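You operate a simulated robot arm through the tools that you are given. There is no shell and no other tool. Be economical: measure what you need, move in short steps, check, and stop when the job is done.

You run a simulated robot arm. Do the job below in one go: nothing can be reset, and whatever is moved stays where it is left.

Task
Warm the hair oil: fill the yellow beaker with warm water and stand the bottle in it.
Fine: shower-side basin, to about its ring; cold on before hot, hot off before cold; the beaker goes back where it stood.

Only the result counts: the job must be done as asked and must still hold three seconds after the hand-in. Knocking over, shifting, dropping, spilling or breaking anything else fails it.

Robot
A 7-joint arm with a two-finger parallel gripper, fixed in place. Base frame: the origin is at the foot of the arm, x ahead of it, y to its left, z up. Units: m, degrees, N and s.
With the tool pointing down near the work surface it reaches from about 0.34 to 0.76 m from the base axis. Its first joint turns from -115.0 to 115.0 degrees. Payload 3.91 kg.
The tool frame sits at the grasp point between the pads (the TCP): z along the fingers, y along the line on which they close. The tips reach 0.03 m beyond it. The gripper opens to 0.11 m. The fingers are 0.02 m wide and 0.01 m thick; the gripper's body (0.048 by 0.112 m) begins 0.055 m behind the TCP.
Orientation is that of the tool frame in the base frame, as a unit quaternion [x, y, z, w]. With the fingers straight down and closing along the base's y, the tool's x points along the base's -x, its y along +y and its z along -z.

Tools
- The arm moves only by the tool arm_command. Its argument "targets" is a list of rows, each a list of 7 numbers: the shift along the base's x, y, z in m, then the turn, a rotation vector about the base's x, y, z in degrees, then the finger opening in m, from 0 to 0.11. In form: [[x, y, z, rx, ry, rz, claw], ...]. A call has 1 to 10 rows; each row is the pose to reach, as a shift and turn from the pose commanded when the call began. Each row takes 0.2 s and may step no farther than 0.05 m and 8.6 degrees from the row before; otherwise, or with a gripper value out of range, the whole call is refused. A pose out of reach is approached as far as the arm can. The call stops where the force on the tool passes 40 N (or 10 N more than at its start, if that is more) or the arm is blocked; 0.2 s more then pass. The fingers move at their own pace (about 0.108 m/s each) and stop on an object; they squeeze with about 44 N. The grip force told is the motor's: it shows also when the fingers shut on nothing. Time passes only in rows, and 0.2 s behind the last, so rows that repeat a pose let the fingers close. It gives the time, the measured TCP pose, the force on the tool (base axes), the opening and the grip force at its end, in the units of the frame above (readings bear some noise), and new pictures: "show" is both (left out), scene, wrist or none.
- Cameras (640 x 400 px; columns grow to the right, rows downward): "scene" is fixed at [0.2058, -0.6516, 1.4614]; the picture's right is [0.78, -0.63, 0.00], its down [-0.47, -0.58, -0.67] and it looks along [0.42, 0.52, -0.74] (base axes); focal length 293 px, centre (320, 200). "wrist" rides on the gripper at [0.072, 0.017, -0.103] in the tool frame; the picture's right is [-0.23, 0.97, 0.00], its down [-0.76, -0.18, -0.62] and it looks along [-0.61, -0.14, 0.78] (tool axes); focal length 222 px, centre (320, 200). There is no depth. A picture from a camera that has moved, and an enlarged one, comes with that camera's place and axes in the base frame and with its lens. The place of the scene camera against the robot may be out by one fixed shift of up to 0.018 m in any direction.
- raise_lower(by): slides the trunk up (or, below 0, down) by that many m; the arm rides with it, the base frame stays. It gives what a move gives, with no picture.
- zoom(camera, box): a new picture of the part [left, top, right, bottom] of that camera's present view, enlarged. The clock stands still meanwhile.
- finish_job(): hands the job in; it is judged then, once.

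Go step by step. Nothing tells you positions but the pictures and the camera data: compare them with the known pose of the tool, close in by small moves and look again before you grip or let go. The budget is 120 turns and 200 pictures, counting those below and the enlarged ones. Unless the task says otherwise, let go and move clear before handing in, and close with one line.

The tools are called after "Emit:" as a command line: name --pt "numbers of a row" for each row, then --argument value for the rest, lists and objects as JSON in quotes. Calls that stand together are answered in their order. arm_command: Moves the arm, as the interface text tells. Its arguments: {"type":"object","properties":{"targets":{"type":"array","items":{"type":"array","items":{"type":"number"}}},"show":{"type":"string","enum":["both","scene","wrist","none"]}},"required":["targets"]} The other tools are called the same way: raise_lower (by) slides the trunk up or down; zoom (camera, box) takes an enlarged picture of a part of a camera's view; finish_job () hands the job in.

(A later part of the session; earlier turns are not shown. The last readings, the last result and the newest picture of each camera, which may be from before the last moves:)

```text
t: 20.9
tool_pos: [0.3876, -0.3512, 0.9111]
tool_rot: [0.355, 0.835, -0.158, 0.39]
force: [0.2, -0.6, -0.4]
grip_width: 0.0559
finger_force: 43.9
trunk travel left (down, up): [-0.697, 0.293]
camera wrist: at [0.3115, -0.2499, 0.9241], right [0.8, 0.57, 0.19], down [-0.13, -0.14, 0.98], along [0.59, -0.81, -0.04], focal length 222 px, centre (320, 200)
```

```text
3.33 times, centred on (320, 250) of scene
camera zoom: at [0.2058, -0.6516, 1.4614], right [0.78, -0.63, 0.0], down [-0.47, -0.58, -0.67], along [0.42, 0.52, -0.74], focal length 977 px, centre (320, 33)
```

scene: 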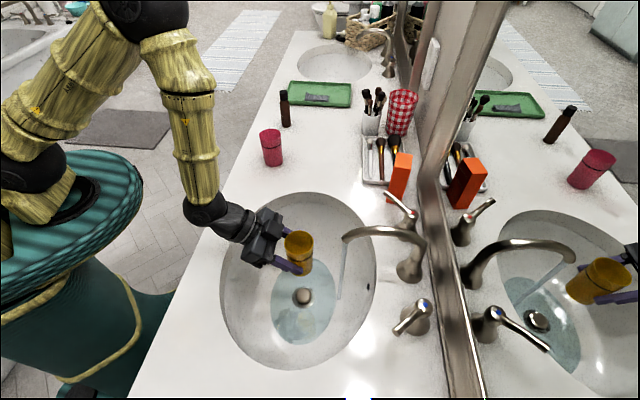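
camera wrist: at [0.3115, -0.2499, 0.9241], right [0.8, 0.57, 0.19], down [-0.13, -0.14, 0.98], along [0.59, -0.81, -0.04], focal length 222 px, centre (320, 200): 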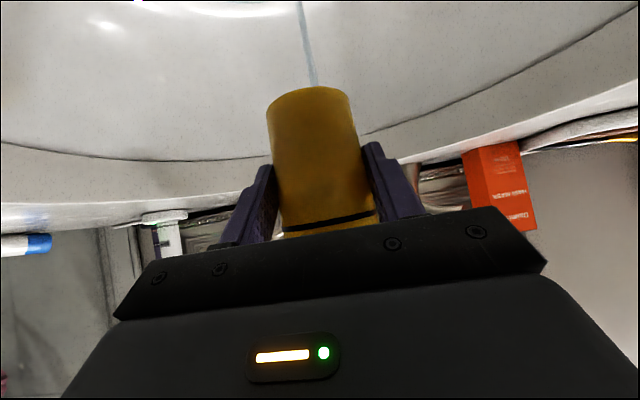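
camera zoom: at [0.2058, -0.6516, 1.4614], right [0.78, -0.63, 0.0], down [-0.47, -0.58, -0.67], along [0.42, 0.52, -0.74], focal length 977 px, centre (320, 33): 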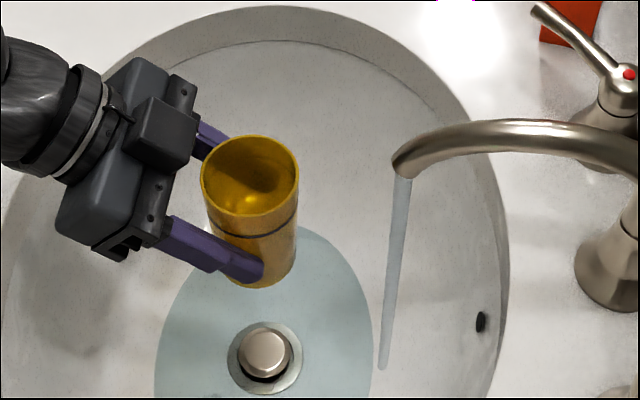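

Stream ≈ (0.455, −0.425). I slide the beaker in under it and look at once.

Emit:
arm_command --pt "0.03 -0.033 0 0 0 0 0.03" --pt "0.057 -0.066 0 0 0 0 0.03"

Emit:
zoom --camera "scene" --box '[280, 200, 400, 300]'

```text
t: 21.5
tool_pos: [0.4457, -0.4168, 0.9125]
tool_rot: [0.354, 0.835, -0.157, 0.39]
force: [0.1, 0.2, -0.7]
grip_width: 0.0563
finger_force: 43.6
trunk travel left (down, up): [-0.697, 0.293]
camera wrist: at [0.3694, -0.3149, 0.9245], right [0.8, 0.57, 0.19], down [-0.12, -0.15, 0.98], along [0.59, -0.81, -0.04], focal length 222 px, centre (320, 200)
```

scene: 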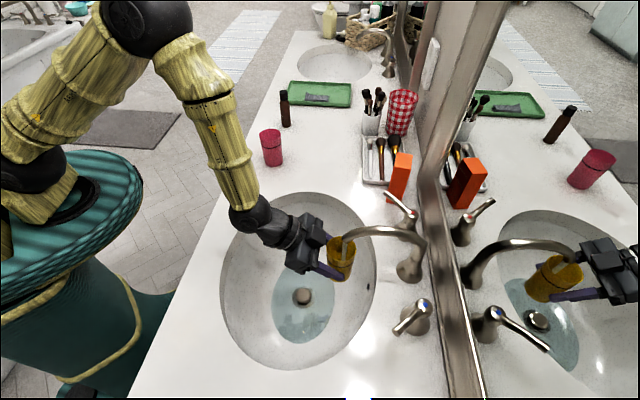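
wrist: 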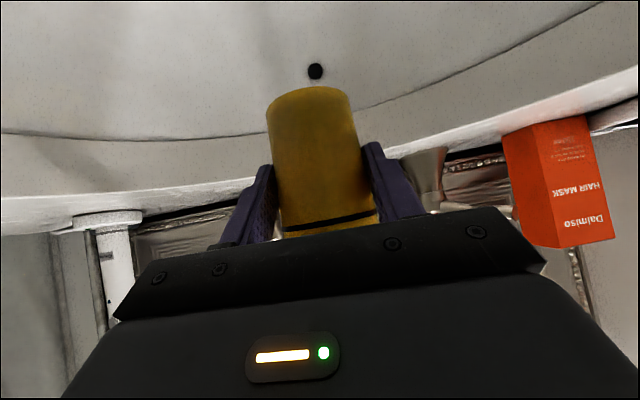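

```text
4.00 times, centred on (340, 250) of scene
camera zoom: at [0.2058, -0.6516, 1.4614], right [0.78, -0.63, 0.0], down [-0.47, -0.58, -0.67], along [0.42, 0.52, -0.74], focal length 1173 px, centre (240, 0)
```

zoom: 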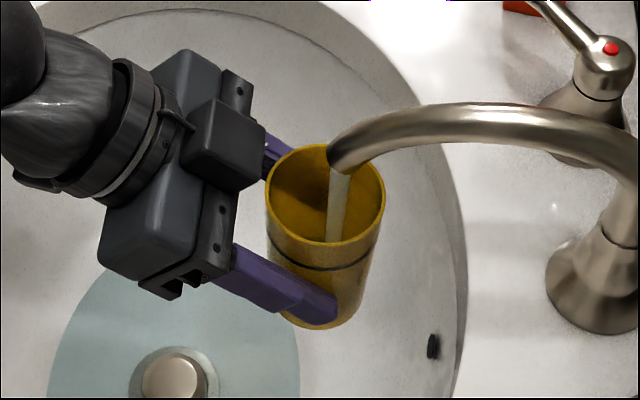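

The stream falls inside the beaker. I hold and watch the level.

Emit:
arm_command --pt "0 0 0 0 0 0 0.03" --pt "0 0 0 0 0 0 0.03" --show "none"

Emit:
zoom --camera "scene" --box '[310, 220, 370, 290]'

```text
t: 22.1
tool_pos: [0.4453, -0.4173, 0.9121]
tool_rot: [0.354, 0.835, -0.157, 0.39]
force: [-0.4, 0.2, -1.4]
grip_width: 0.0561
finger_force: 44.2
trunk travel left (down, up): [-0.697, 0.293]
```

```text
5.71 times, centred on (340, 255) of scene
camera zoom: at [0.2058, -0.6516, 1.4614], right [0.78, -0.63, 0.0], down [-0.47, -0.58, -0.67], along [0.42, 0.52, -0.74], focal length 1676 px, centre (206, -114)
```

zoom: 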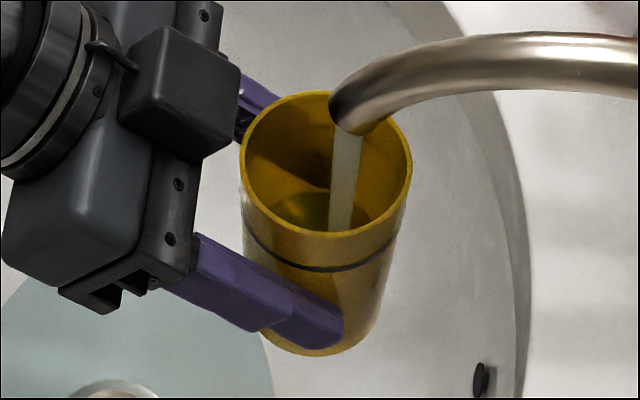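

Emit:
arm_command --pt "0 0 0 0 0 0 0.03" --pt "0 0 0 0 0 0 0.03" --pt "0 0 0 0 0 0 0.03" --show "none"

Emit:
zoom --camera "scene" --box '[310, 220, 370, 290]'

```text
t: 22.9
tool_pos: [0.4452, -0.4157, 0.9109]
tool_rot: [0.354, 0.835, -0.158, 0.391]
force: [0.2, -0.9, -1.3]
grip_width: 0.0558
finger_force: 44.1
trunk travel left (down, up): [-0.697, 0.293]
```

```text
5.71 times, centred on (340, 255) of scene
camera zoom: at [0.2058, -0.6516, 1.4614], right [0.78, -0.63, 0.0], down [-0.47, -0.58, -0.67], along [0.42, 0.52, -0.74], focal length 1676 px, centre (206, -114)
```

zoom: 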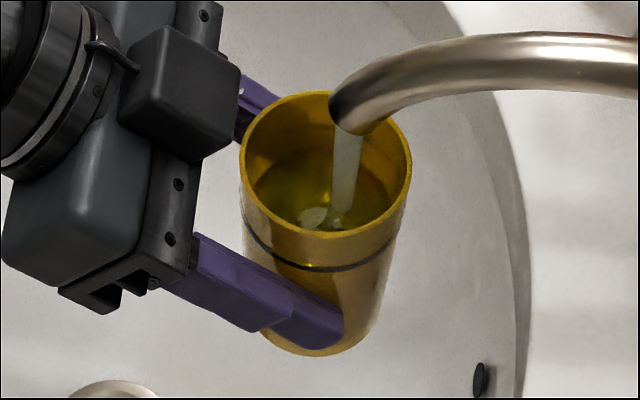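

Emit:
arm_command --pt "0 0 0 0 0 0 0.03" --pt "-0.026 0.026 0 0 0 0 0.03" --pt "-0.045 0.045 0 0 0 0 0.03" --pt "-0.055 0.055 0 0 0 0 0.03"

Emit:
zoom --camera "scene" --box '[270, 210, 350, 290]'

```text
t: 23.9
tool_pos: [0.3877, -0.3602, 0.9127]
tool_rot: [0.354, 0.835, -0.159, 0.39]
force: [0.4, 0.5, -1.8]
grip_width: 0.0562
finger_force: 44.2
trunk travel left (down, up): [-0.697, 0.293]
camera wrist: at [0.3119, -0.2593, 0.9257], right [0.8, 0.57, 0.19], down [-0.12, -0.14, 0.98], along [0.59, -0.81, -0.04], focal length 222 px, centre (320, 200)
```

scene: 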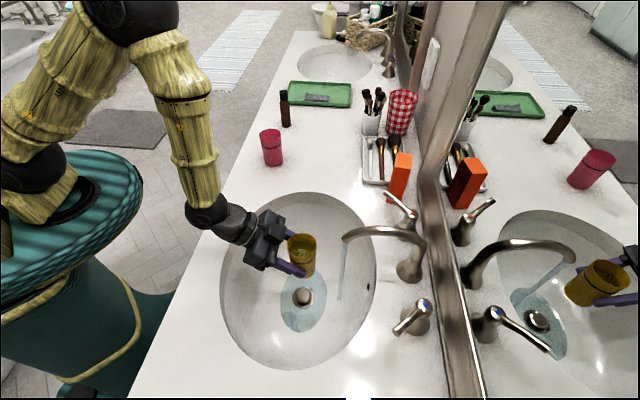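
wrist: 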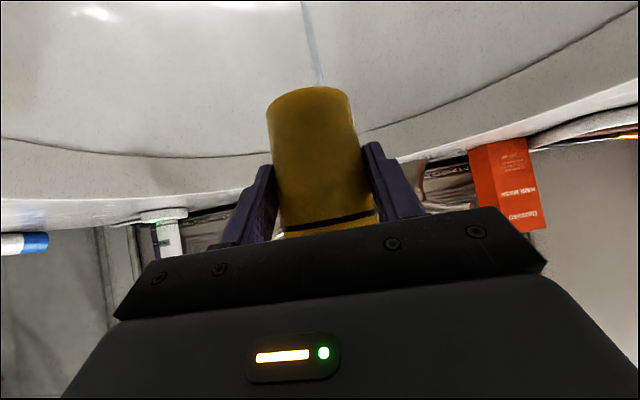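

```text
5.00 times, centred on (310, 250) of scene
camera zoom: at [0.2058, -0.6516, 1.4614], right [0.78, -0.63, 0.0], down [-0.47, -0.58, -0.67], along [0.42, 0.52, -0.74], focal length 1466 px, centre (370, -50)
```

zoom: 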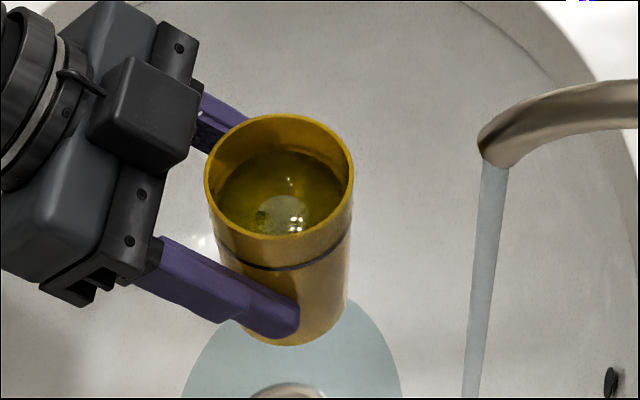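

Water is right about at the ring. I carry it back smoothly along the same path.

Emit:
arm_command --pt "0.005 0.01 0.025 0 0 0 0.03" --pt "0.012 0.025 0.06 0 0 0 0.03" --pt "0.02 0.04 0.095 0 0 0 0.03" --pt "0.037 0.066 0.128 0 0 0 0.03" --pt "0.06 0.09 0.148 0 0 0 0.03" --pt "0.09 0.115 0.16 0 0 0 0.03" --pt "0.12 0.14 0.163 0 0 0 0.03" --pt "0.15 0.163 0.163 0 0 0 0.03" --pt "0.178 0.185 0.163 0 0 0 0.03" --pt "0.2 0.203 0.163 0 0 0 0.03" --show "scene"

```text
t: 26.1
tool_pos: [0.5906, -0.1568, 1.0764]
tool_rot: [0.354, 0.835, -0.158, 0.391]
force: [0.1, -0.5, -1.3]
grip_width: 0.0563
finger_force: 43.4
trunk travel left (down, up): [-0.697, 0.293]
```

scene: 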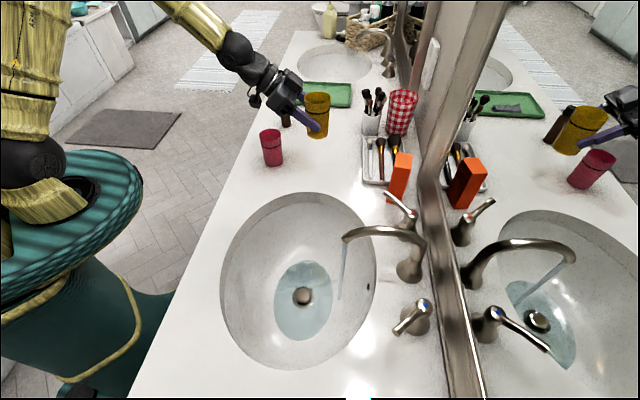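

Emit:
arm_command --pt "0.025 0.02 0 0 0 0 0.03" --pt "0.055 0.045 0 0 0 0 0.03" --pt "0.085 0.068 -0.003 0 0 0 0.03" --pt "0.1 0.081 -0.02 0 0 0 0.03" --pt "0.106 0.085 -0.05 0 0 0 0.03" --pt "0.106 0.085 -0.085 0 0 0 0.03" --pt "0.106 0.085 -0.112 0 0 0 0.03" --pt "0.106 0.085 -0.13 0 0 0 0.03" --pt "0.106 0.085 -0.1385 0 0 0 0.03"

Emit:
zoom --camera "scene" --box '[240, 70, 400, 190]'

```text
t: 28.1
tool_pos: [0.6973, -0.0721, 0.9369]
tool_rot: [0.355, 0.835, -0.159, 0.39]
force: [0.8, 0.1, -2.7]
grip_width: 0.0566
finger_force: 43.7
trunk travel left (down, up): [-0.697, 0.293]
camera wrist: at [0.6205, 0.0282, 0.9482], right [0.8, 0.57, 0.19], down [-0.12, -0.14, 0.98], along [0.59, -0.81, -0.04], focal length 222 px, centre (320, 200)
```

scene: 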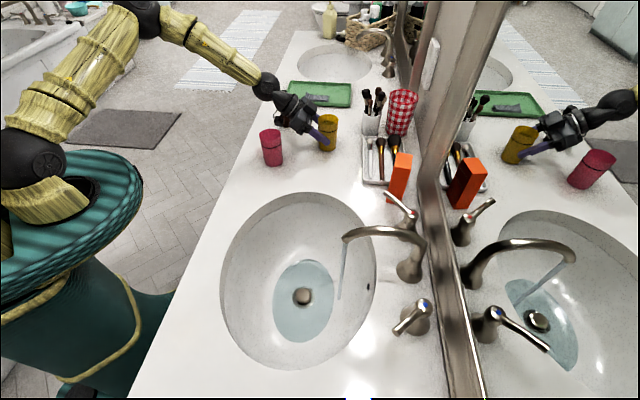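
wrist: 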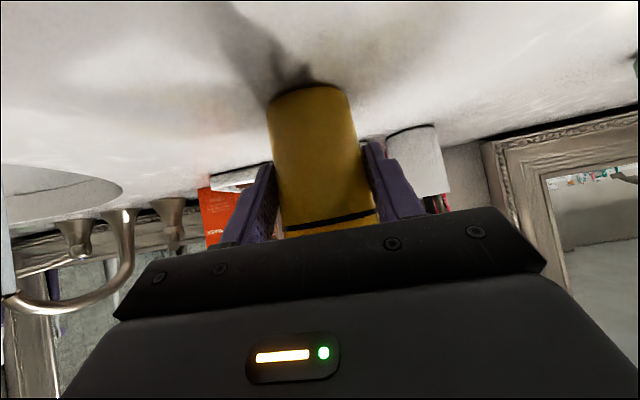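

```text
3.33 times, centred on (320, 130) of scene
camera zoom: at [0.2058, -0.6516, 1.4614], right [0.78, -0.63, 0.0], down [-0.47, -0.58, -0.67], along [0.42, 0.52, -0.74], focal length 977 px, centre (320, 433)
```

zoom: 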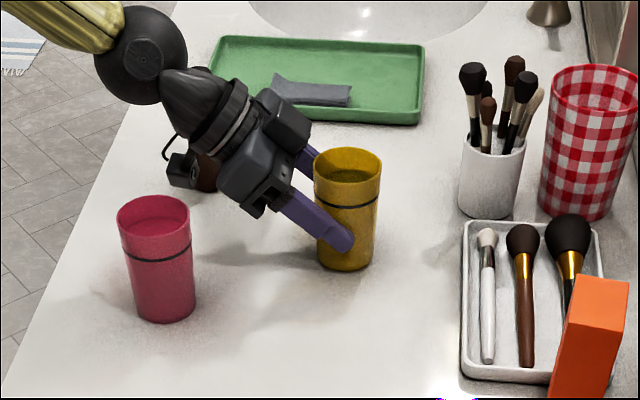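

A 3–4 mm correction, then set down and look.

Emit:
arm_command --pt "-0.0035 0.0002 0 0 0 0 0.03" --pt "-0.0035 0.0002 -0.0018 0 0 0 0.03" --pt "-0.0035 0.0002 -0.0018 0 0 0 0.03" --show "none"

Emit:
zoom --camera "scene" --box '[240, 70, 400, 190]'

```text
t: 28.9
tool_pos: [0.6924, -0.0734, 0.9348]
tool_rot: [0.354, 0.836, -0.158, 0.389]
force: [0.1, 0.1, -1.5]
grip_width: 0.0562
finger_force: 43.6
trunk travel left (down, up): [-0.697, 0.293]
```

```text
3.33 times, centred on (320, 130) of scene
camera zoom: at [0.2058, -0.6516, 1.4614], right [0.78, -0.63, 0.0], down [-0.47, -0.58, -0.67], along [0.42, 0.52, -0.74], focal length 977 px, centre (320, 433)
```

zoom: 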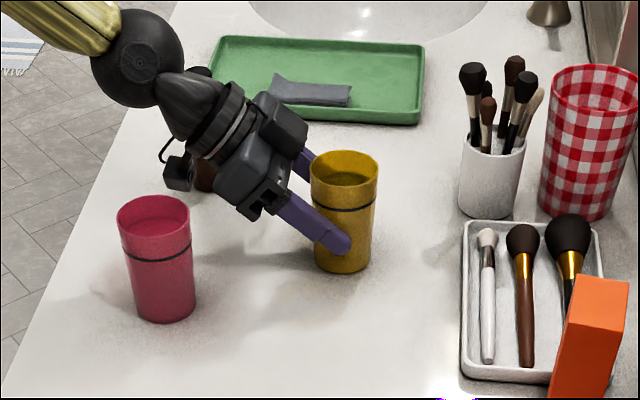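

Emit:
arm_command --pt "0 0 -0.0012 0 0 0 0.03" --pt "0 0 -0.0012 0 0 0 0.065" --pt "0 0 -0.0012 0 0 0 0.085" --pt "0 0 -0.0012 0 0 0 0.1" --pt "-0.01 0.01 0.011 0 0 0 0.1" --pt "-0.03 0.03 0.035 0 0 0 0.1" --pt "-0.052 0.052 0.061 0 0 0 0.1" --pt "-0.078 0.078 0.09 0 0 0 0.1"

Emit:
zoom --camera "scene" --box '[240, 70, 400, 190]'

```text
t: 30.7
tool_pos: [0.6142, 0.0101, 1.0244]
tool_rot: [0.354, 0.835, -0.157, 0.391]
force: [-0.2, -0.6, 0.6]
grip_width: 0.0999
finger_force: 0.1
trunk travel left (down, up): [-0.697, 0.293]
camera wrist: at [0.5387, 0.1106, 1.0373], right [0.8, 0.57, 0.19], down [-0.13, -0.14, 0.98], along [0.59, -0.81, -0.04], focal length 222 px, centre (320, 200)
```

scene: 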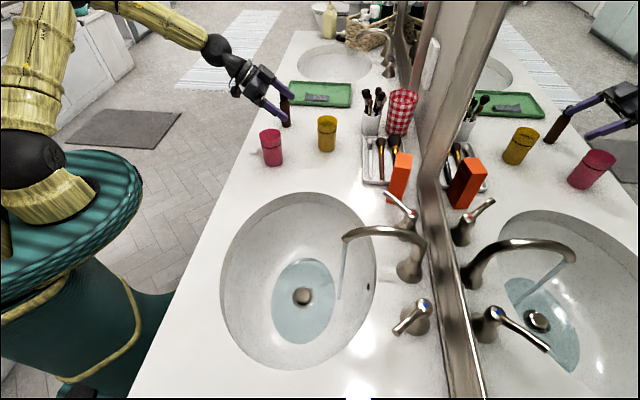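
wrist: 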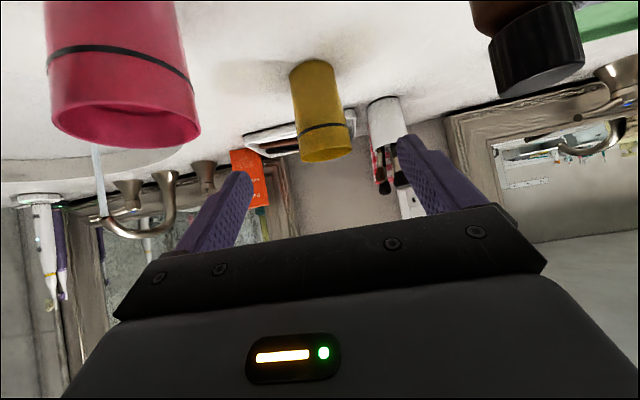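

```text
3.33 times, centred on (320, 130) of scene
camera zoom: at [0.2058, -0.6516, 1.4614], right [0.78, -0.63, 0.0], down [-0.47, -0.58, -0.67], along [0.42, 0.52, -0.74], focal length 977 px, centre (320, 433)
```

zoom: 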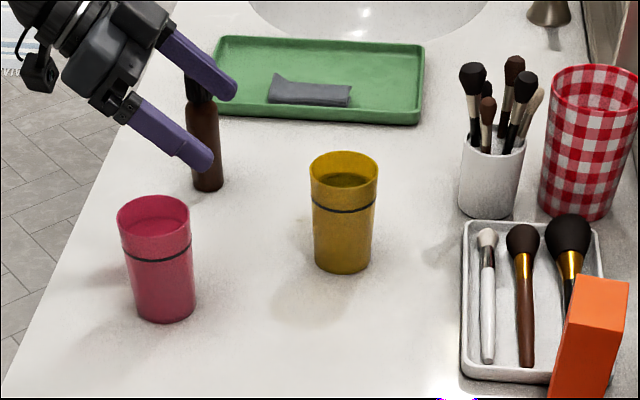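

The beaker is back in place, filled to the ring. Next: hot off first. I lift, close the fingers and travel to the user side of the hot lever.

Emit:
arm_command --pt "-0.01 0 0.04 0 0 0 0.1" --pt "-0.01 -0.02 0.08 5.3 5.3 0 0.06" --pt "-0.01 -0.05 0.11 10.6 10.6 0 0.02" --pt "-0.01 -0.09 0.12 15.9 15.9 0 0" --pt "-0.01 -0.135 0.12 21.2 21.2 0 0" --pt "-0.012 -0.18 0.12 21.2 21.2 0 0" --pt "-0.014 -0.225 0.12 21.2 21.2 0 0" --pt "-0.016 -0.27 0.12 21.2 21.2 0 0" --pt "-0.018 -0.315 0.12 21.2 21.2 0 0" --pt "-0.02 -0.36 0.12 21.2 21.2 0 0" --show "none"

Emit:
arm_command --pt "0 -0.03 0 3.5 -3.5 0 0" --pt "0 -0.06 -0.03 7 -7 0 0" --pt "0 -0.069 -0.06 10.6 -10.6 0 0" --pt "0 -0.069 -0.08 10.6 -10.6 0 0"

```text
t: 32.9
tool_pos: [0.5902, -0.3557, 1.1468]
tool_rot: [0.384, 0.907, -0.064, 0.16]
force: [-0.1, 0.4, 0.5]
grip_width: 0.0
finger_force: 37.3
trunk travel left (down, up): [-0.697, 0.293]
```

```text
t: 33.9
tool_pos: [0.5925, -0.4243, 1.0669]
tool_rot: [0.402, 0.891, 0.056, 0.206]
force: [0.9, -0.2, 0.1]
grip_width: 0.0
finger_force: 37.4
trunk travel left (down, up): [-0.697, 0.293]
camera wrist: at [0.5198, -0.3529, 1.1418], right [0.81, 0.48, 0.33], down [0.07, -0.64, 0.76], along [0.58, -0.6, -0.55], focal length 222 px, centre (320, 200)
```

scene: 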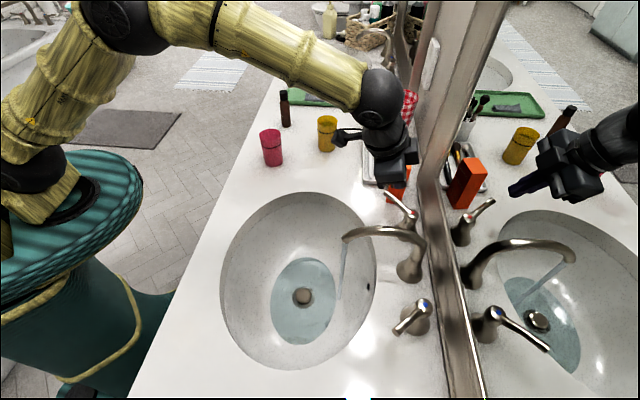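
wrist: 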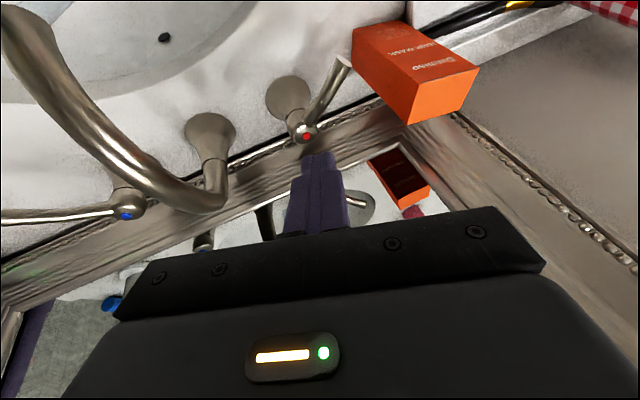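

Emit:
arm_command --pt "0 0.005 -0.04 0 0 0 0" --pt "0 0.008 -0.08 0 0 0 0" --pt "0 0.01 -0.0955 0 0 0 0" --show "wrist"

Emit:
zoom --camera "scene" --box '[330, 140, 490, 260]'

```text
t: 34.7
tool_pos: [0.5952, -0.4147, 0.9706]
tool_rot: [0.402, 0.89, 0.055, 0.206]
force: [0.1, 0.2, 0.3]
grip_width: 0.0001
finger_force: 37.9
trunk travel left (down, up): [-0.697, 0.293]
camera wrist: at [0.5212, -0.3429, 1.045], right [0.81, 0.48, 0.33], down [0.07, -0.64, 0.77], along [0.58, -0.6, -0.55], focal length 222 px, centre (320, 200)
```

wrist: 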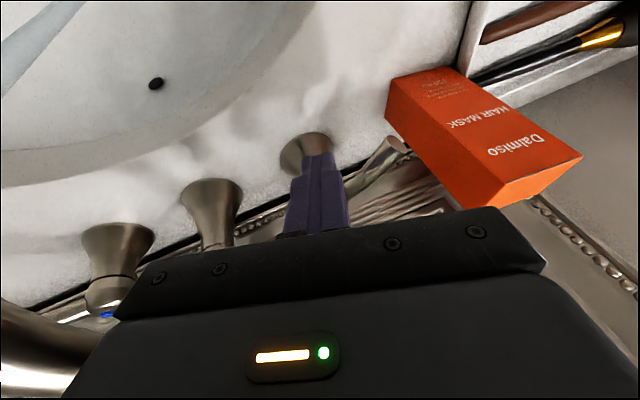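

```text
3.33 times, centred on (410, 200) of scene
camera zoom: at [0.2058, -0.6516, 1.4614], right [0.78, -0.63, 0.0], down [-0.47, -0.58, -0.67], along [0.42, 0.52, -0.74], focal length 977 px, centre (20, 200)
```

zoom: 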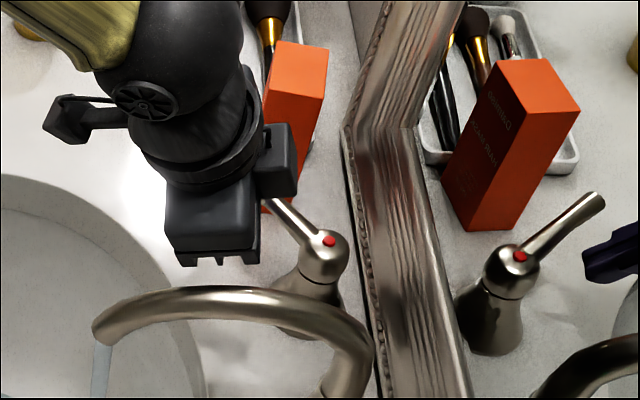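

Emit:
arm_command --pt "0.02 0.001 0 0 0 0 0" --pt "0.033 0.004 0 0 0 0 0" --pt "0.044 0.004 0 0 0 0 0" --pt "0.054 0.002 0 0 0 0 0"

Emit:
zoom --camera "scene" --box '[330, 140, 490, 260]'

```text
t: 35.7
tool_pos: [0.65, -0.4109, 0.9687]
tool_rot: [0.403, 0.89, 0.056, 0.206]
force: [0.8, -0.5, -0.4]
grip_width: 0.0002
finger_force: 37.5
trunk travel left (down, up): [-0.697, 0.293]
camera wrist: at [0.5755, -0.3406, 1.0443], right [0.81, 0.48, 0.33], down [0.07, -0.64, 0.76], along [0.58, -0.6, -0.55], focal length 222 px, centre (320, 200)
```

scene: 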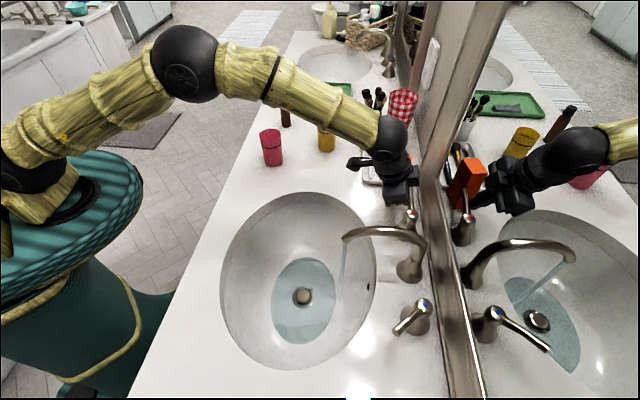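
wrist: 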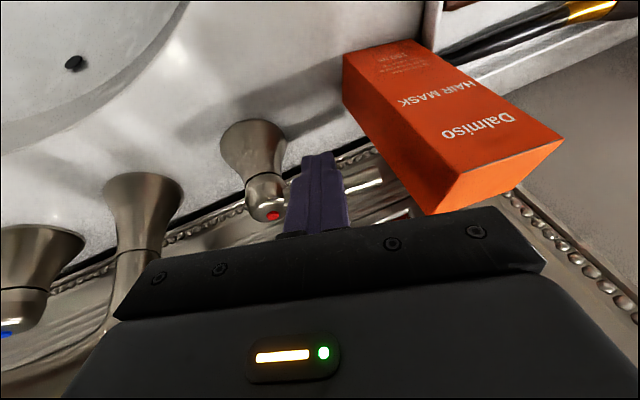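

```text
3.33 times, centred on (410, 200) of scene
camera zoom: at [0.2058, -0.6516, 1.4614], right [0.78, -0.63, 0.0], down [-0.47, -0.58, -0.67], along [0.42, 0.52, -0.74], focal length 977 px, centre (20, 200)
```

zoom: 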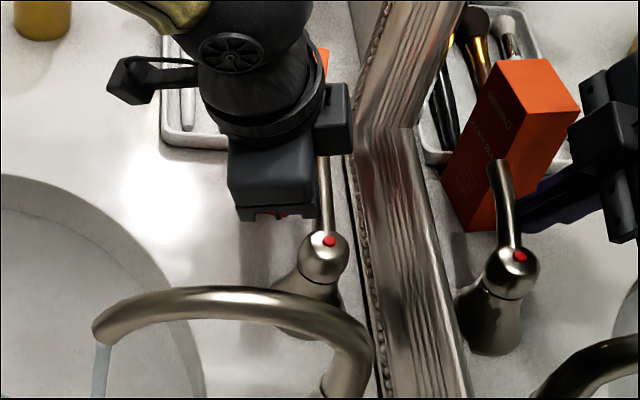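

Emit:
arm_command --pt "0.003 -0.003 0 0 0 0 0" --pt "0.005 -0.005 0 0 0 0 0" --show "none"

Emit:
zoom --camera "scene" --box '[330, 140, 490, 260]'

```text
t: 36.3
tool_pos: [0.6492, -0.4137, 0.9682]
tool_rot: [0.401, 0.892, 0.056, 0.203]
force: [-26.5, 24.9, -1.5]
grip_width: 0.0
finger_force: 37.8
trunk travel left (down, up): [-0.697, 0.293]
```

```text
3.33 times, centred on (410, 200) of scene
camera zoom: at [0.2058, -0.6516, 1.4614], right [0.78, -0.63, 0.0], down [-0.47, -0.58, -0.67], along [0.42, 0.52, -0.74], focal length 977 px, centre (20, 200)
```

zoom: 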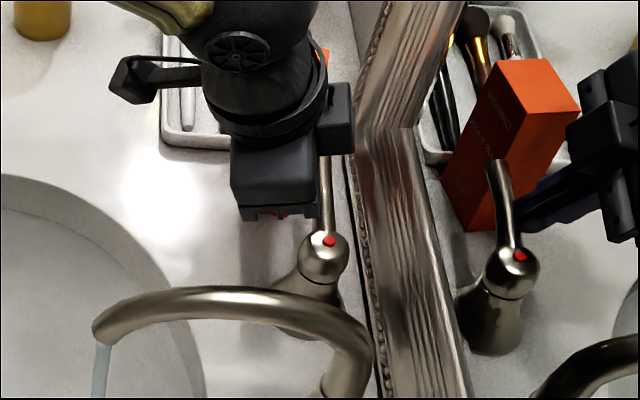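

Hot is closed against its stop. I retract, go over the spout and to the user side of the cold lever.

Emit:
arm_command --pt "-0.02 0.02 0 0 0 0 0" --pt "-0.03 0.02 0.045 0 0 0 0" --pt "-0.04 0.015 0.09 0 0 0 0" --pt "-0.06 0 0.13 0 0 0 0" --pt "-0.085 -0.02 0.16 0 0 0 0" --pt "-0.12 -0.045 0.175 -2.65 2.65 0 0" --pt "-0.15 -0.075 0.175 -5.3 5.3 0 0" --pt "-0.18 -0.105 0.175 -7.95 7.95 0 0" --pt "-0.205 -0.135 0.16 -10.6 10.6 0 0" --pt "-0.21 -0.147 0.12 -10.6 10.6 0 0"

```text
t: 38.5
tool_pos: [0.4432, -0.5653, 1.0874]
tool_rot: [0.385, 0.907, -0.064, 0.158]
force: [-0.7, -0.2, -0.1]
grip_width: 0.0
finger_force: 37.8
trunk travel left (down, up): [-0.697, 0.293]
camera wrist: at [0.3838, -0.4804, 1.1606], right [0.85, 0.52, 0.08], down [0.22, -0.49, 0.84], along [0.48, -0.7, -0.53], focal length 222 px, centre (320, 200)
```

scene: 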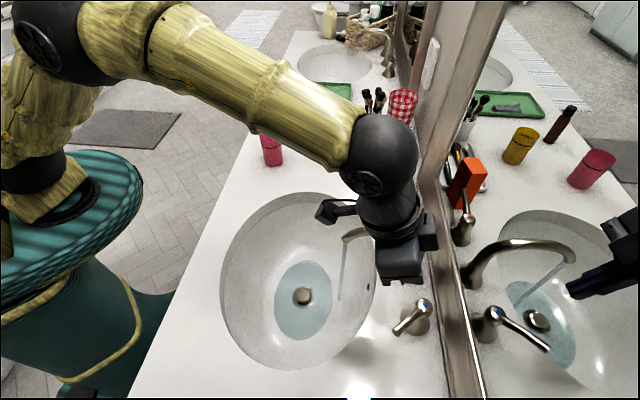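
wrist: 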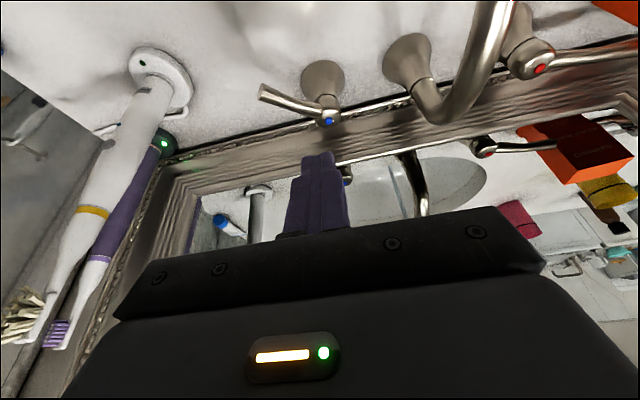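

Emit:
arm_command --pt "0 0.002 -0.04 0 0 0 0" --pt "0 0.002 -0.08 0 0 0 0" --pt "0 0.002 -0.12 0 0 0 0" --show "wrist"

Emit:
zoom --camera "scene" --box '[340, 240, 560, 380]'

```text
t: 39.3
tool_pos: [0.4443, -0.5618, 0.9669]
tool_rot: [0.384, 0.907, -0.065, 0.159]
force: [-0.4, -0.1, 0.6]
grip_width: 0.0
finger_force: 38.1
trunk travel left (down, up): [-0.697, 0.293]
camera wrist: at [0.3833, -0.4768, 1.0402], right [0.85, 0.52, 0.08], down [0.22, -0.49, 0.84], along [0.48, -0.7, -0.53], focal length 222 px, centre (320, 200)
```

wrist: 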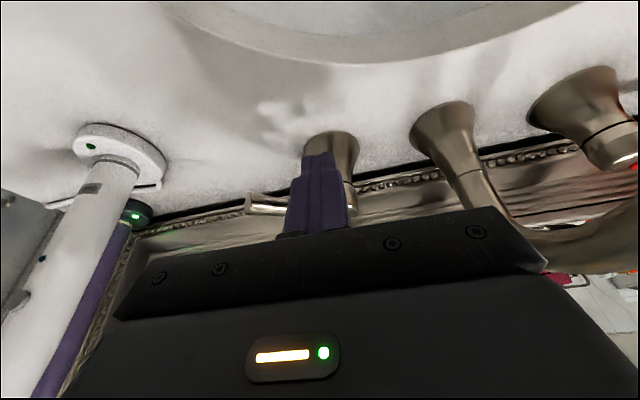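

```text
2.86 times, centred on (450, 310) of scene
camera zoom: at [0.2058, -0.6516, 1.4614], right [0.78, -0.63, 0.0], down [-0.47, -0.58, -0.67], along [0.42, 0.52, -0.74], focal length 838 px, centre (-51, -114)
```

zoom: 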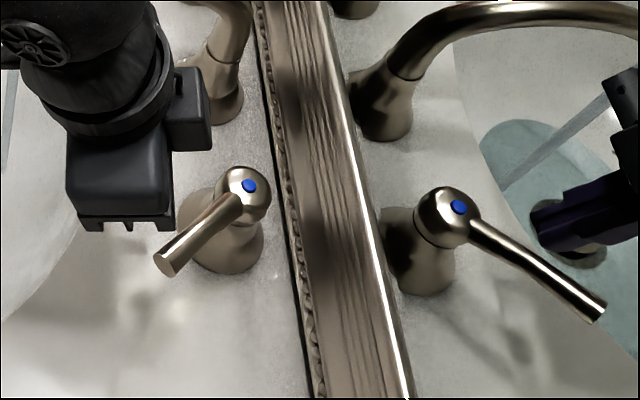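

Emit:
arm_command --pt "0 -0.022 0 0 0 0 0" --pt "-0.003 -0.035 0 0 0 0 0" --pt "-0.003 -0.046 0 0 0 0 0" --pt "-0.001 -0.057 0 0 0 0 0" --pt "0.003 -0.061 0 0 0 0 0"

Emit:
zoom --camera "scene" --box '[320, 220, 560, 370]'

```text
t: 40.5
tool_pos: [0.4422, -0.6199, 0.9692]
tool_rot: [0.385, 0.908, -0.062, 0.156]
force: [-19.2, 27.4, -2.7]
grip_width: 0.0
finger_force: 37.5
trunk travel left (down, up): [-0.697, 0.293]
camera wrist: at [0.384, -0.5345, 1.043], right [0.85, 0.52, 0.08], down [0.23, -0.5, 0.84], along [0.48, -0.69, -0.54], focal length 222 px, centre (320, 200)
```

scene: 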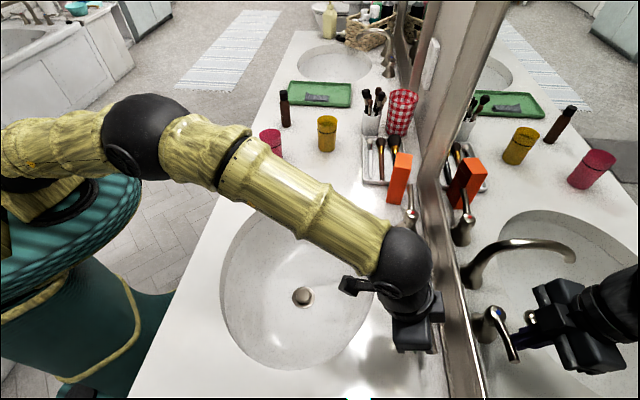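
wrist: 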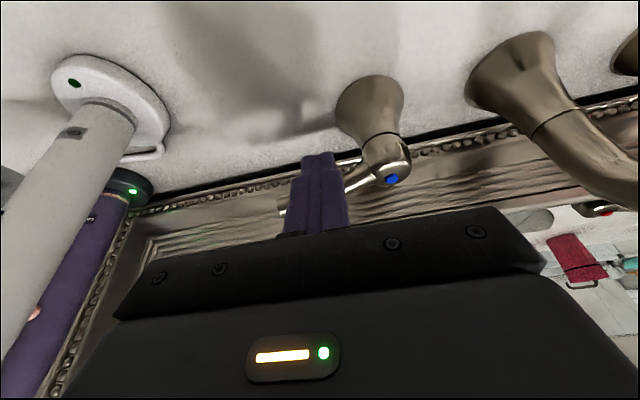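

```text
2.67 times, centred on (440, 295) of scene
camera zoom: at [0.2058, -0.6516, 1.4614], right [0.78, -0.63, 0.0], down [-0.47, -0.58, -0.67], along [0.42, 0.52, -0.74], focal length 782 px, centre (0, -53)
```

zoom: 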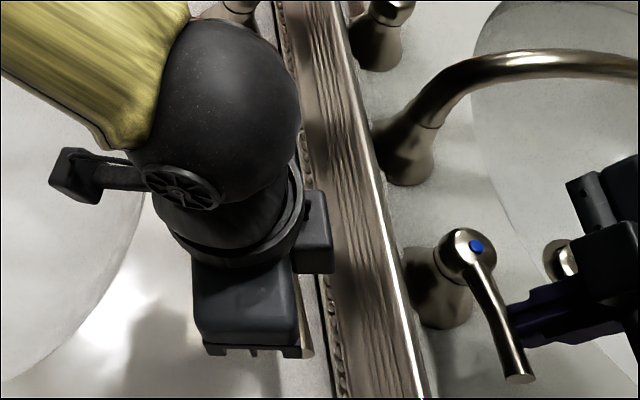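

Both taps are off and nothing runs. Next I retract and go to the bottle with the tool straight down.

Emit:
arm_command --pt "-0.02 0.02 0 0 0 0 0" --pt "-0.025 0.03 0.045 0 0 0 0" --pt "-0.025 0.05 0.09 0 0 0 0" --pt "-0.02 0.08 0.125 0 0 0 0" --pt "-0.01 0.115 0.16 0 0 0 0" --pt "0 0.155 0.18 3.5 3.5 0 0" --pt "0.01 0.2 0.19 7 7 0 0" --pt "0.02 0.245 0.19 10.6 10.6 0 0" --pt "0.03 0.29 0.19 14.1 14.1 0 0.04" --pt "0.04 0.335 0.19 14.1 14.1 0 0.07" --show "scene"

Emit:
arm_command --pt "0.017 0.043 0.01 0 0 0 0.07" --pt "0.034 0.086 0.02 0 0 0 0.07" --pt "0.05 0.129 0.03 0 0 0 0.07" --pt "0.066 0.172 0.03 0 0 0 0.07" --pt "0.082 0.215 0.03 0 0 0 0.07" --pt "0.098 0.258 0.03 0 0 0 0.07" --pt "0.112 0.3 0.03 0 0 0 0.07" --pt "0.126 0.34 0.03 0 0 0 0.07"

```text
refused: row 5 steps farther than a row can; nothing moved
```

```text
t: 41.3
tool_pos: [0.4774, -0.5158, 0.9994]
tool_rot: [0.396, 0.901, -0.08, 0.16]
force: [-19.0, -31.1, -5.0]
grip_width: 0.0523
finger_force: 0.1
trunk travel left (down, up): [-0.697, 0.293]
stopped in row 4: the force on the tool passed its limit (the readings are from after the stop); the commanded pose is now the measured one
camera wrist: at [0.4218, -0.4286, 1.0704], right [0.86, 0.5, 0.06], down [0.21, -0.47, 0.85], along [0.46, -0.72, -0.52], focal length 222 px, centre (320, 200)
```

scene: 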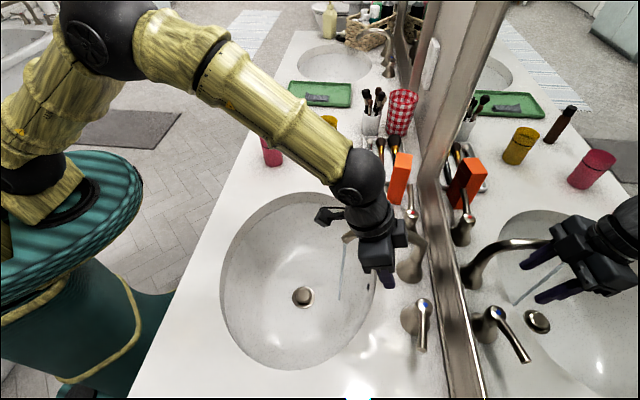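
wrist: 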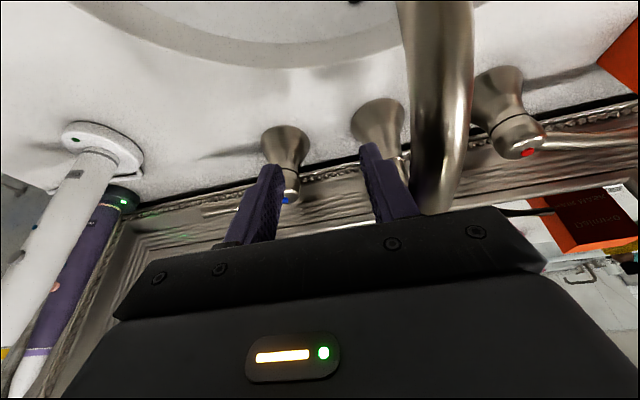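

That second call ran although the first was refused, and the hand met the spout — my mistake for sending dependent calls together. I stop and check the levers and the spout.

Emit:
zoom --camera "scene" --box '[320, 180, 560, 370]'

Emit:
zoom --camera "scene" --box '[380, 280, 480, 370]'

Emit:
zoom --camera "wrist" --box '[180, 60, 560, 240]'

```text
2.11 times, centred on (440, 275) of scene
camera zoom: at [0.2058, -0.6516, 1.4614], right [0.78, -0.63, 0.0], down [-0.47, -0.58, -0.67], along [0.42, 0.52, -0.74], focal length 617 px, centre (67, 42)
```

zoom: 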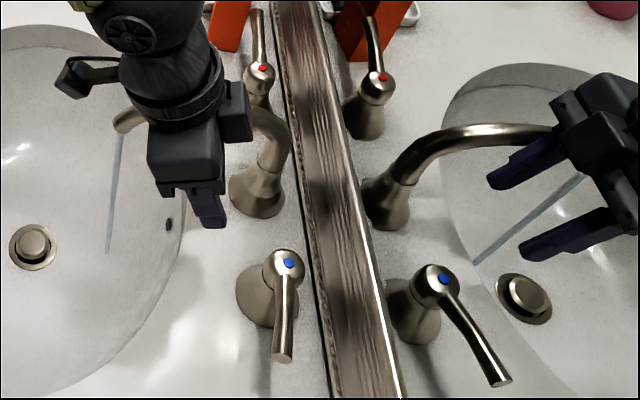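

```text
4.44 times, centred on (430, 325) of scene
camera zoom: at [0.2058, -0.6516, 1.4614], right [0.78, -0.63, 0.0], down [-0.47, -0.58, -0.67], along [0.42, 0.52, -0.74], focal length 1303 px, centre (-169, -356)
```

zoom: 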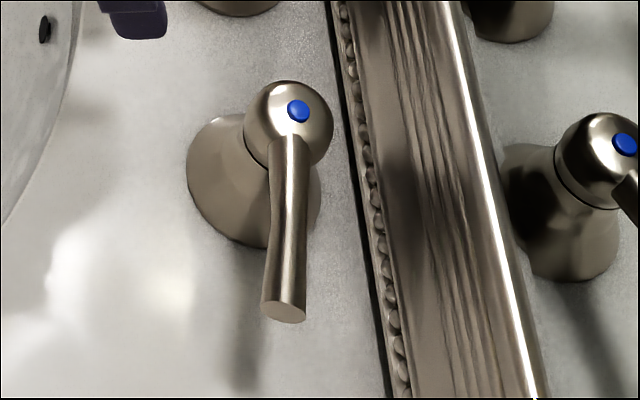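

```text
1.68 times, centred on (370, 150) of wrist
camera zoom: at [0.4218, -0.4286, 1.0704], right [0.86, 0.5, 0.06], down [0.21, -0.47, 0.85], along [0.46, -0.72, -0.52], focal length 374 px, centre (236, 284)
```

zoom: 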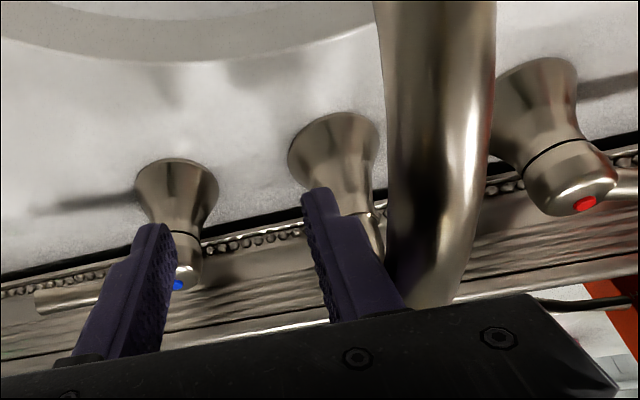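

A finger brushed the cold lever slightly open; the spout and hot lever look unchanged. I ease off the spout and rise.

Emit:
arm_command --pt "-0.012 -0.01 0.0 0 0 0 0.03" --pt "-0.022 -0.005 0.02 0 0 0 0.0" --pt "-0.03 0.0 0.06 0 0 0 0.0" --pt "-0.034 -0.02 0.09 0 0 0 0.0"

```text
t: 42.3
tool_pos: [0.4501, -0.5286, 1.0879]
tool_rot: [0.392, 0.903, -0.075, 0.161]
force: [-0.3, -1.2, 0.8]
grip_width: 0.0
finger_force: 37.6
trunk travel left (down, up): [-0.697, 0.293]
camera wrist: at [0.3929, -0.4406, 1.16], right [0.86, 0.51, 0.07], down [0.21, -0.48, 0.85], along [0.47, -0.72, -0.52], focal length 222 px, centre (320, 200)
```

scene: 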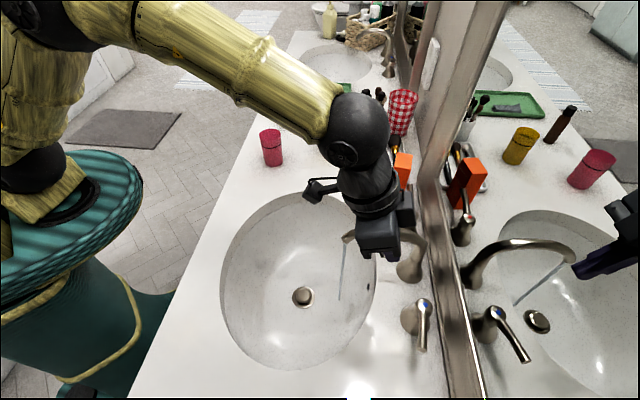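
wrist: 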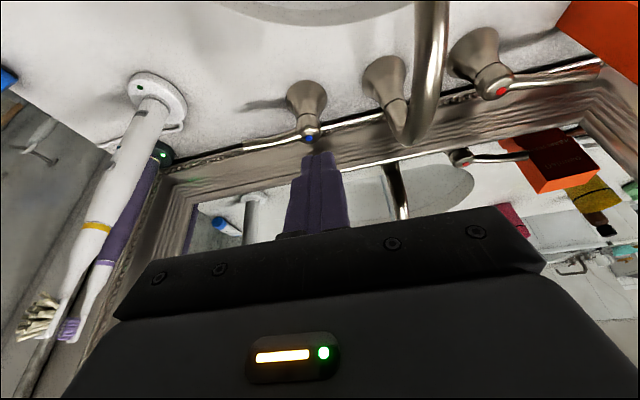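

Emit:
arm_command --pt "-0.008 -0.03 0 0 0 0 0" --pt "-0.015 -0.052 -0.03 0 0 0 0" --pt "-0.015 -0.052 -0.075 0 0 0 0" --pt "-0.015 -0.052 -0.12 0 0 0 0" --pt "-0.012 -0.07 -0.12 0 0 0 0" --pt "-0.009 -0.085 -0.12 0 0 0 0" --pt "-0.004 -0.094 -0.12 0 0 0 0"

Emit:
zoom --camera "scene" --box '[320, 220, 560, 370]'

```text
t: 43.9
tool_pos: [0.4427, -0.6167, 0.9679]
tool_rot: [0.392, 0.904, -0.073, 0.158]
force: [-14.6, 24.8, -4.0]
grip_width: 0.0002
finger_force: 37.9
trunk travel left (down, up): [-0.697, 0.293]
camera wrist: at [0.3865, -0.5308, 1.0408], right [0.86, 0.51, 0.07], down [0.22, -0.48, 0.85], along [0.47, -0.71, -0.53], focal length 222 px, centre (320, 200)
```

scene: 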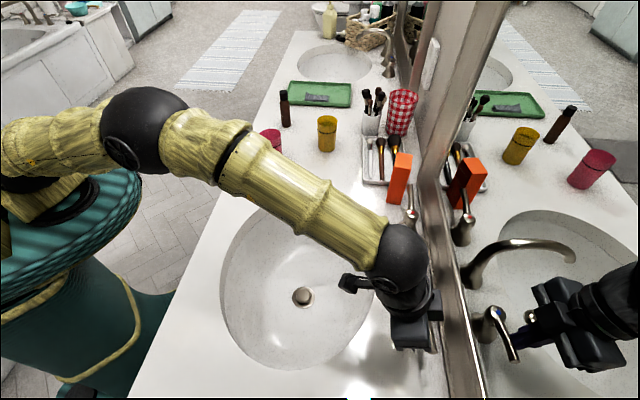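
wrist: 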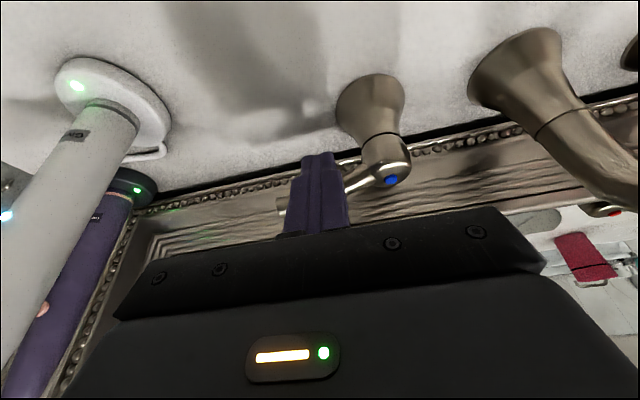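

```text
2.67 times, centred on (440, 295) of scene
camera zoom: at [0.2058, -0.6516, 1.4614], right [0.78, -0.63, 0.0], down [-0.47, -0.58, -0.67], along [0.42, 0.52, -0.74], focal length 782 px, centre (0, -53)
```

zoom: 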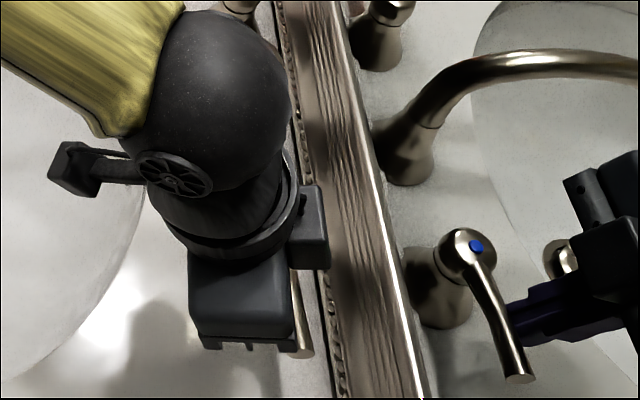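

Cold is closed again, with no stream. I retract away from the mirror and up, in one checked call.

Emit:
arm_command --pt "-0.02 0.02 0 0 0 0 0" --pt "-0.025 0.028 0.04 0 0 0 0" --pt "-0.025 0.03 0.085 0 0 0 0" --pt "-0.025 0.045 0.13 0 0 0 0" --pt "-0.018 0.07 0.165 0 0 0 0" --pt "-0.01 0.11 0.18 3.5 3.5 0 0" --pt "0 0.15 0.185 7 7 0 0" --pt "0.01 0.195 0.185 10.6 10.6 0 0" --pt "0.02 0.24 0.185 14.1 14.1 0 0" --pt "0.03 0.285 0.185 14.1 14.1 0 0"

Emit:
zoom --camera "scene" --box '[320, 170, 560, 370]'

```text
t: 46.1
tool_pos: [0.4764, -0.3371, 1.1582]
tool_rot: [0.397, 0.918, -0.012, 0.0]
force: [0.6, -0.8, -0.6]
grip_width: 0.0002
finger_force: 37.6
trunk travel left (down, up): [-0.697, 0.293]
camera wrist: at [0.4411, -0.2709, 1.2607], right [0.86, 0.5, -0.02], down [0.4, -0.66, 0.64], along [0.31, -0.56, -0.77], focal length 222 px, centre (320, 200)
```

scene: 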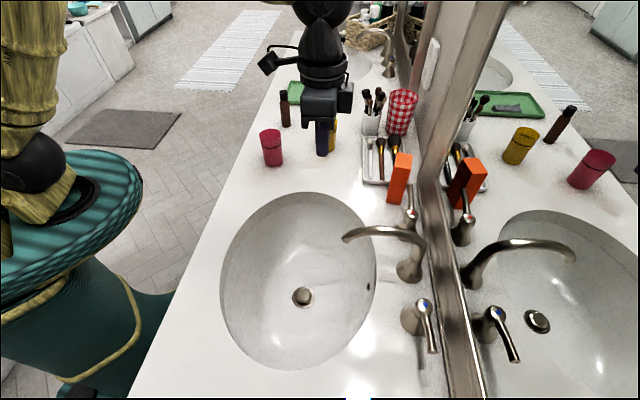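
wrist: 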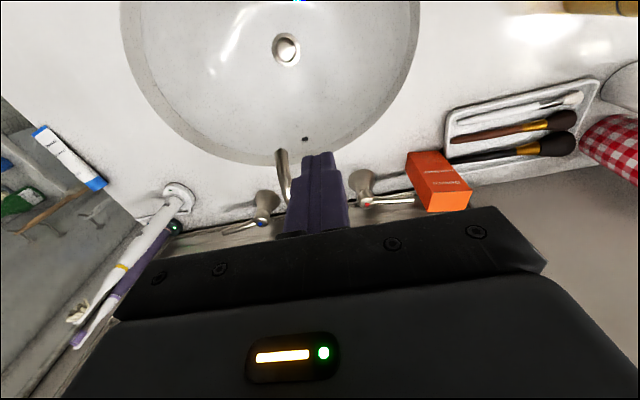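

```text
2.00 times, centred on (440, 270) of scene
camera zoom: at [0.2058, -0.6516, 1.4614], right [0.78, -0.63, 0.0], down [-0.47, -0.58, -0.67], along [0.42, 0.52, -0.74], focal length 586 px, centre (80, 60)
```

zoom: 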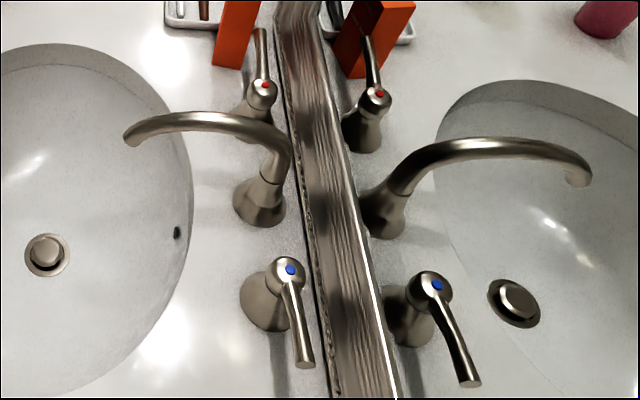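

All is off. I go on to the bottle.

Emit:
arm_command --pt "0.014 0.043 0.01 0 0 0 0.0" --pt "0.028 0.086 0.02 0 0 0 0.0" --pt "0.042 0.129 0.03 0 0 0 0.0" --pt "0.056 0.172 0.04 0 0 0 0.0" --pt "0.07 0.215 0.05 0 0 0 0.0" --pt "0.084 0.258 0.05 0 0 0 0.02" --pt "0.098 0.301 0.05 0 0 0 0.05" --pt "0.112 0.344 0.05 0 0 0 0.07" --pt "0.126 0.387 0.05 0 0 0 0.07" --pt "0.14 0.43 0.05 0 0 0 0.07"

```text
t: 48.3
tool_pos: [0.6227, 0.0933, 1.206]
tool_rot: [0.396, 0.918, -0.013, 0.0]
force: [0.7, 0.2, -1.2]
grip_width: 0.0702
finger_force: 0.1
trunk travel left (down, up): [-0.697, 0.293]
camera wrist: at [0.5855, 0.1598, 1.3071], right [0.86, 0.5, -0.02], down [0.4, -0.66, 0.64], along [0.31, -0.56, -0.77], focal length 222 px, centre (320, 200)
```

scene: 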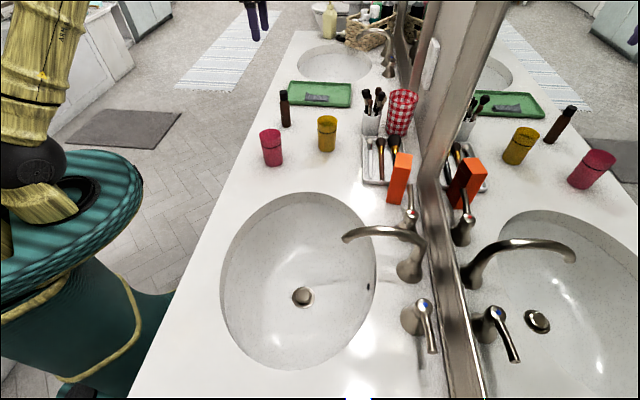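
wrist: 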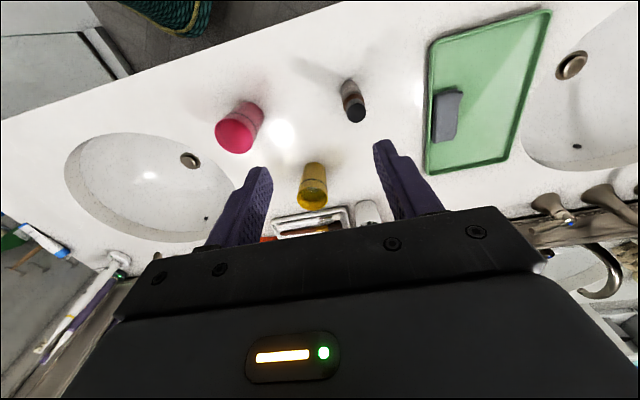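

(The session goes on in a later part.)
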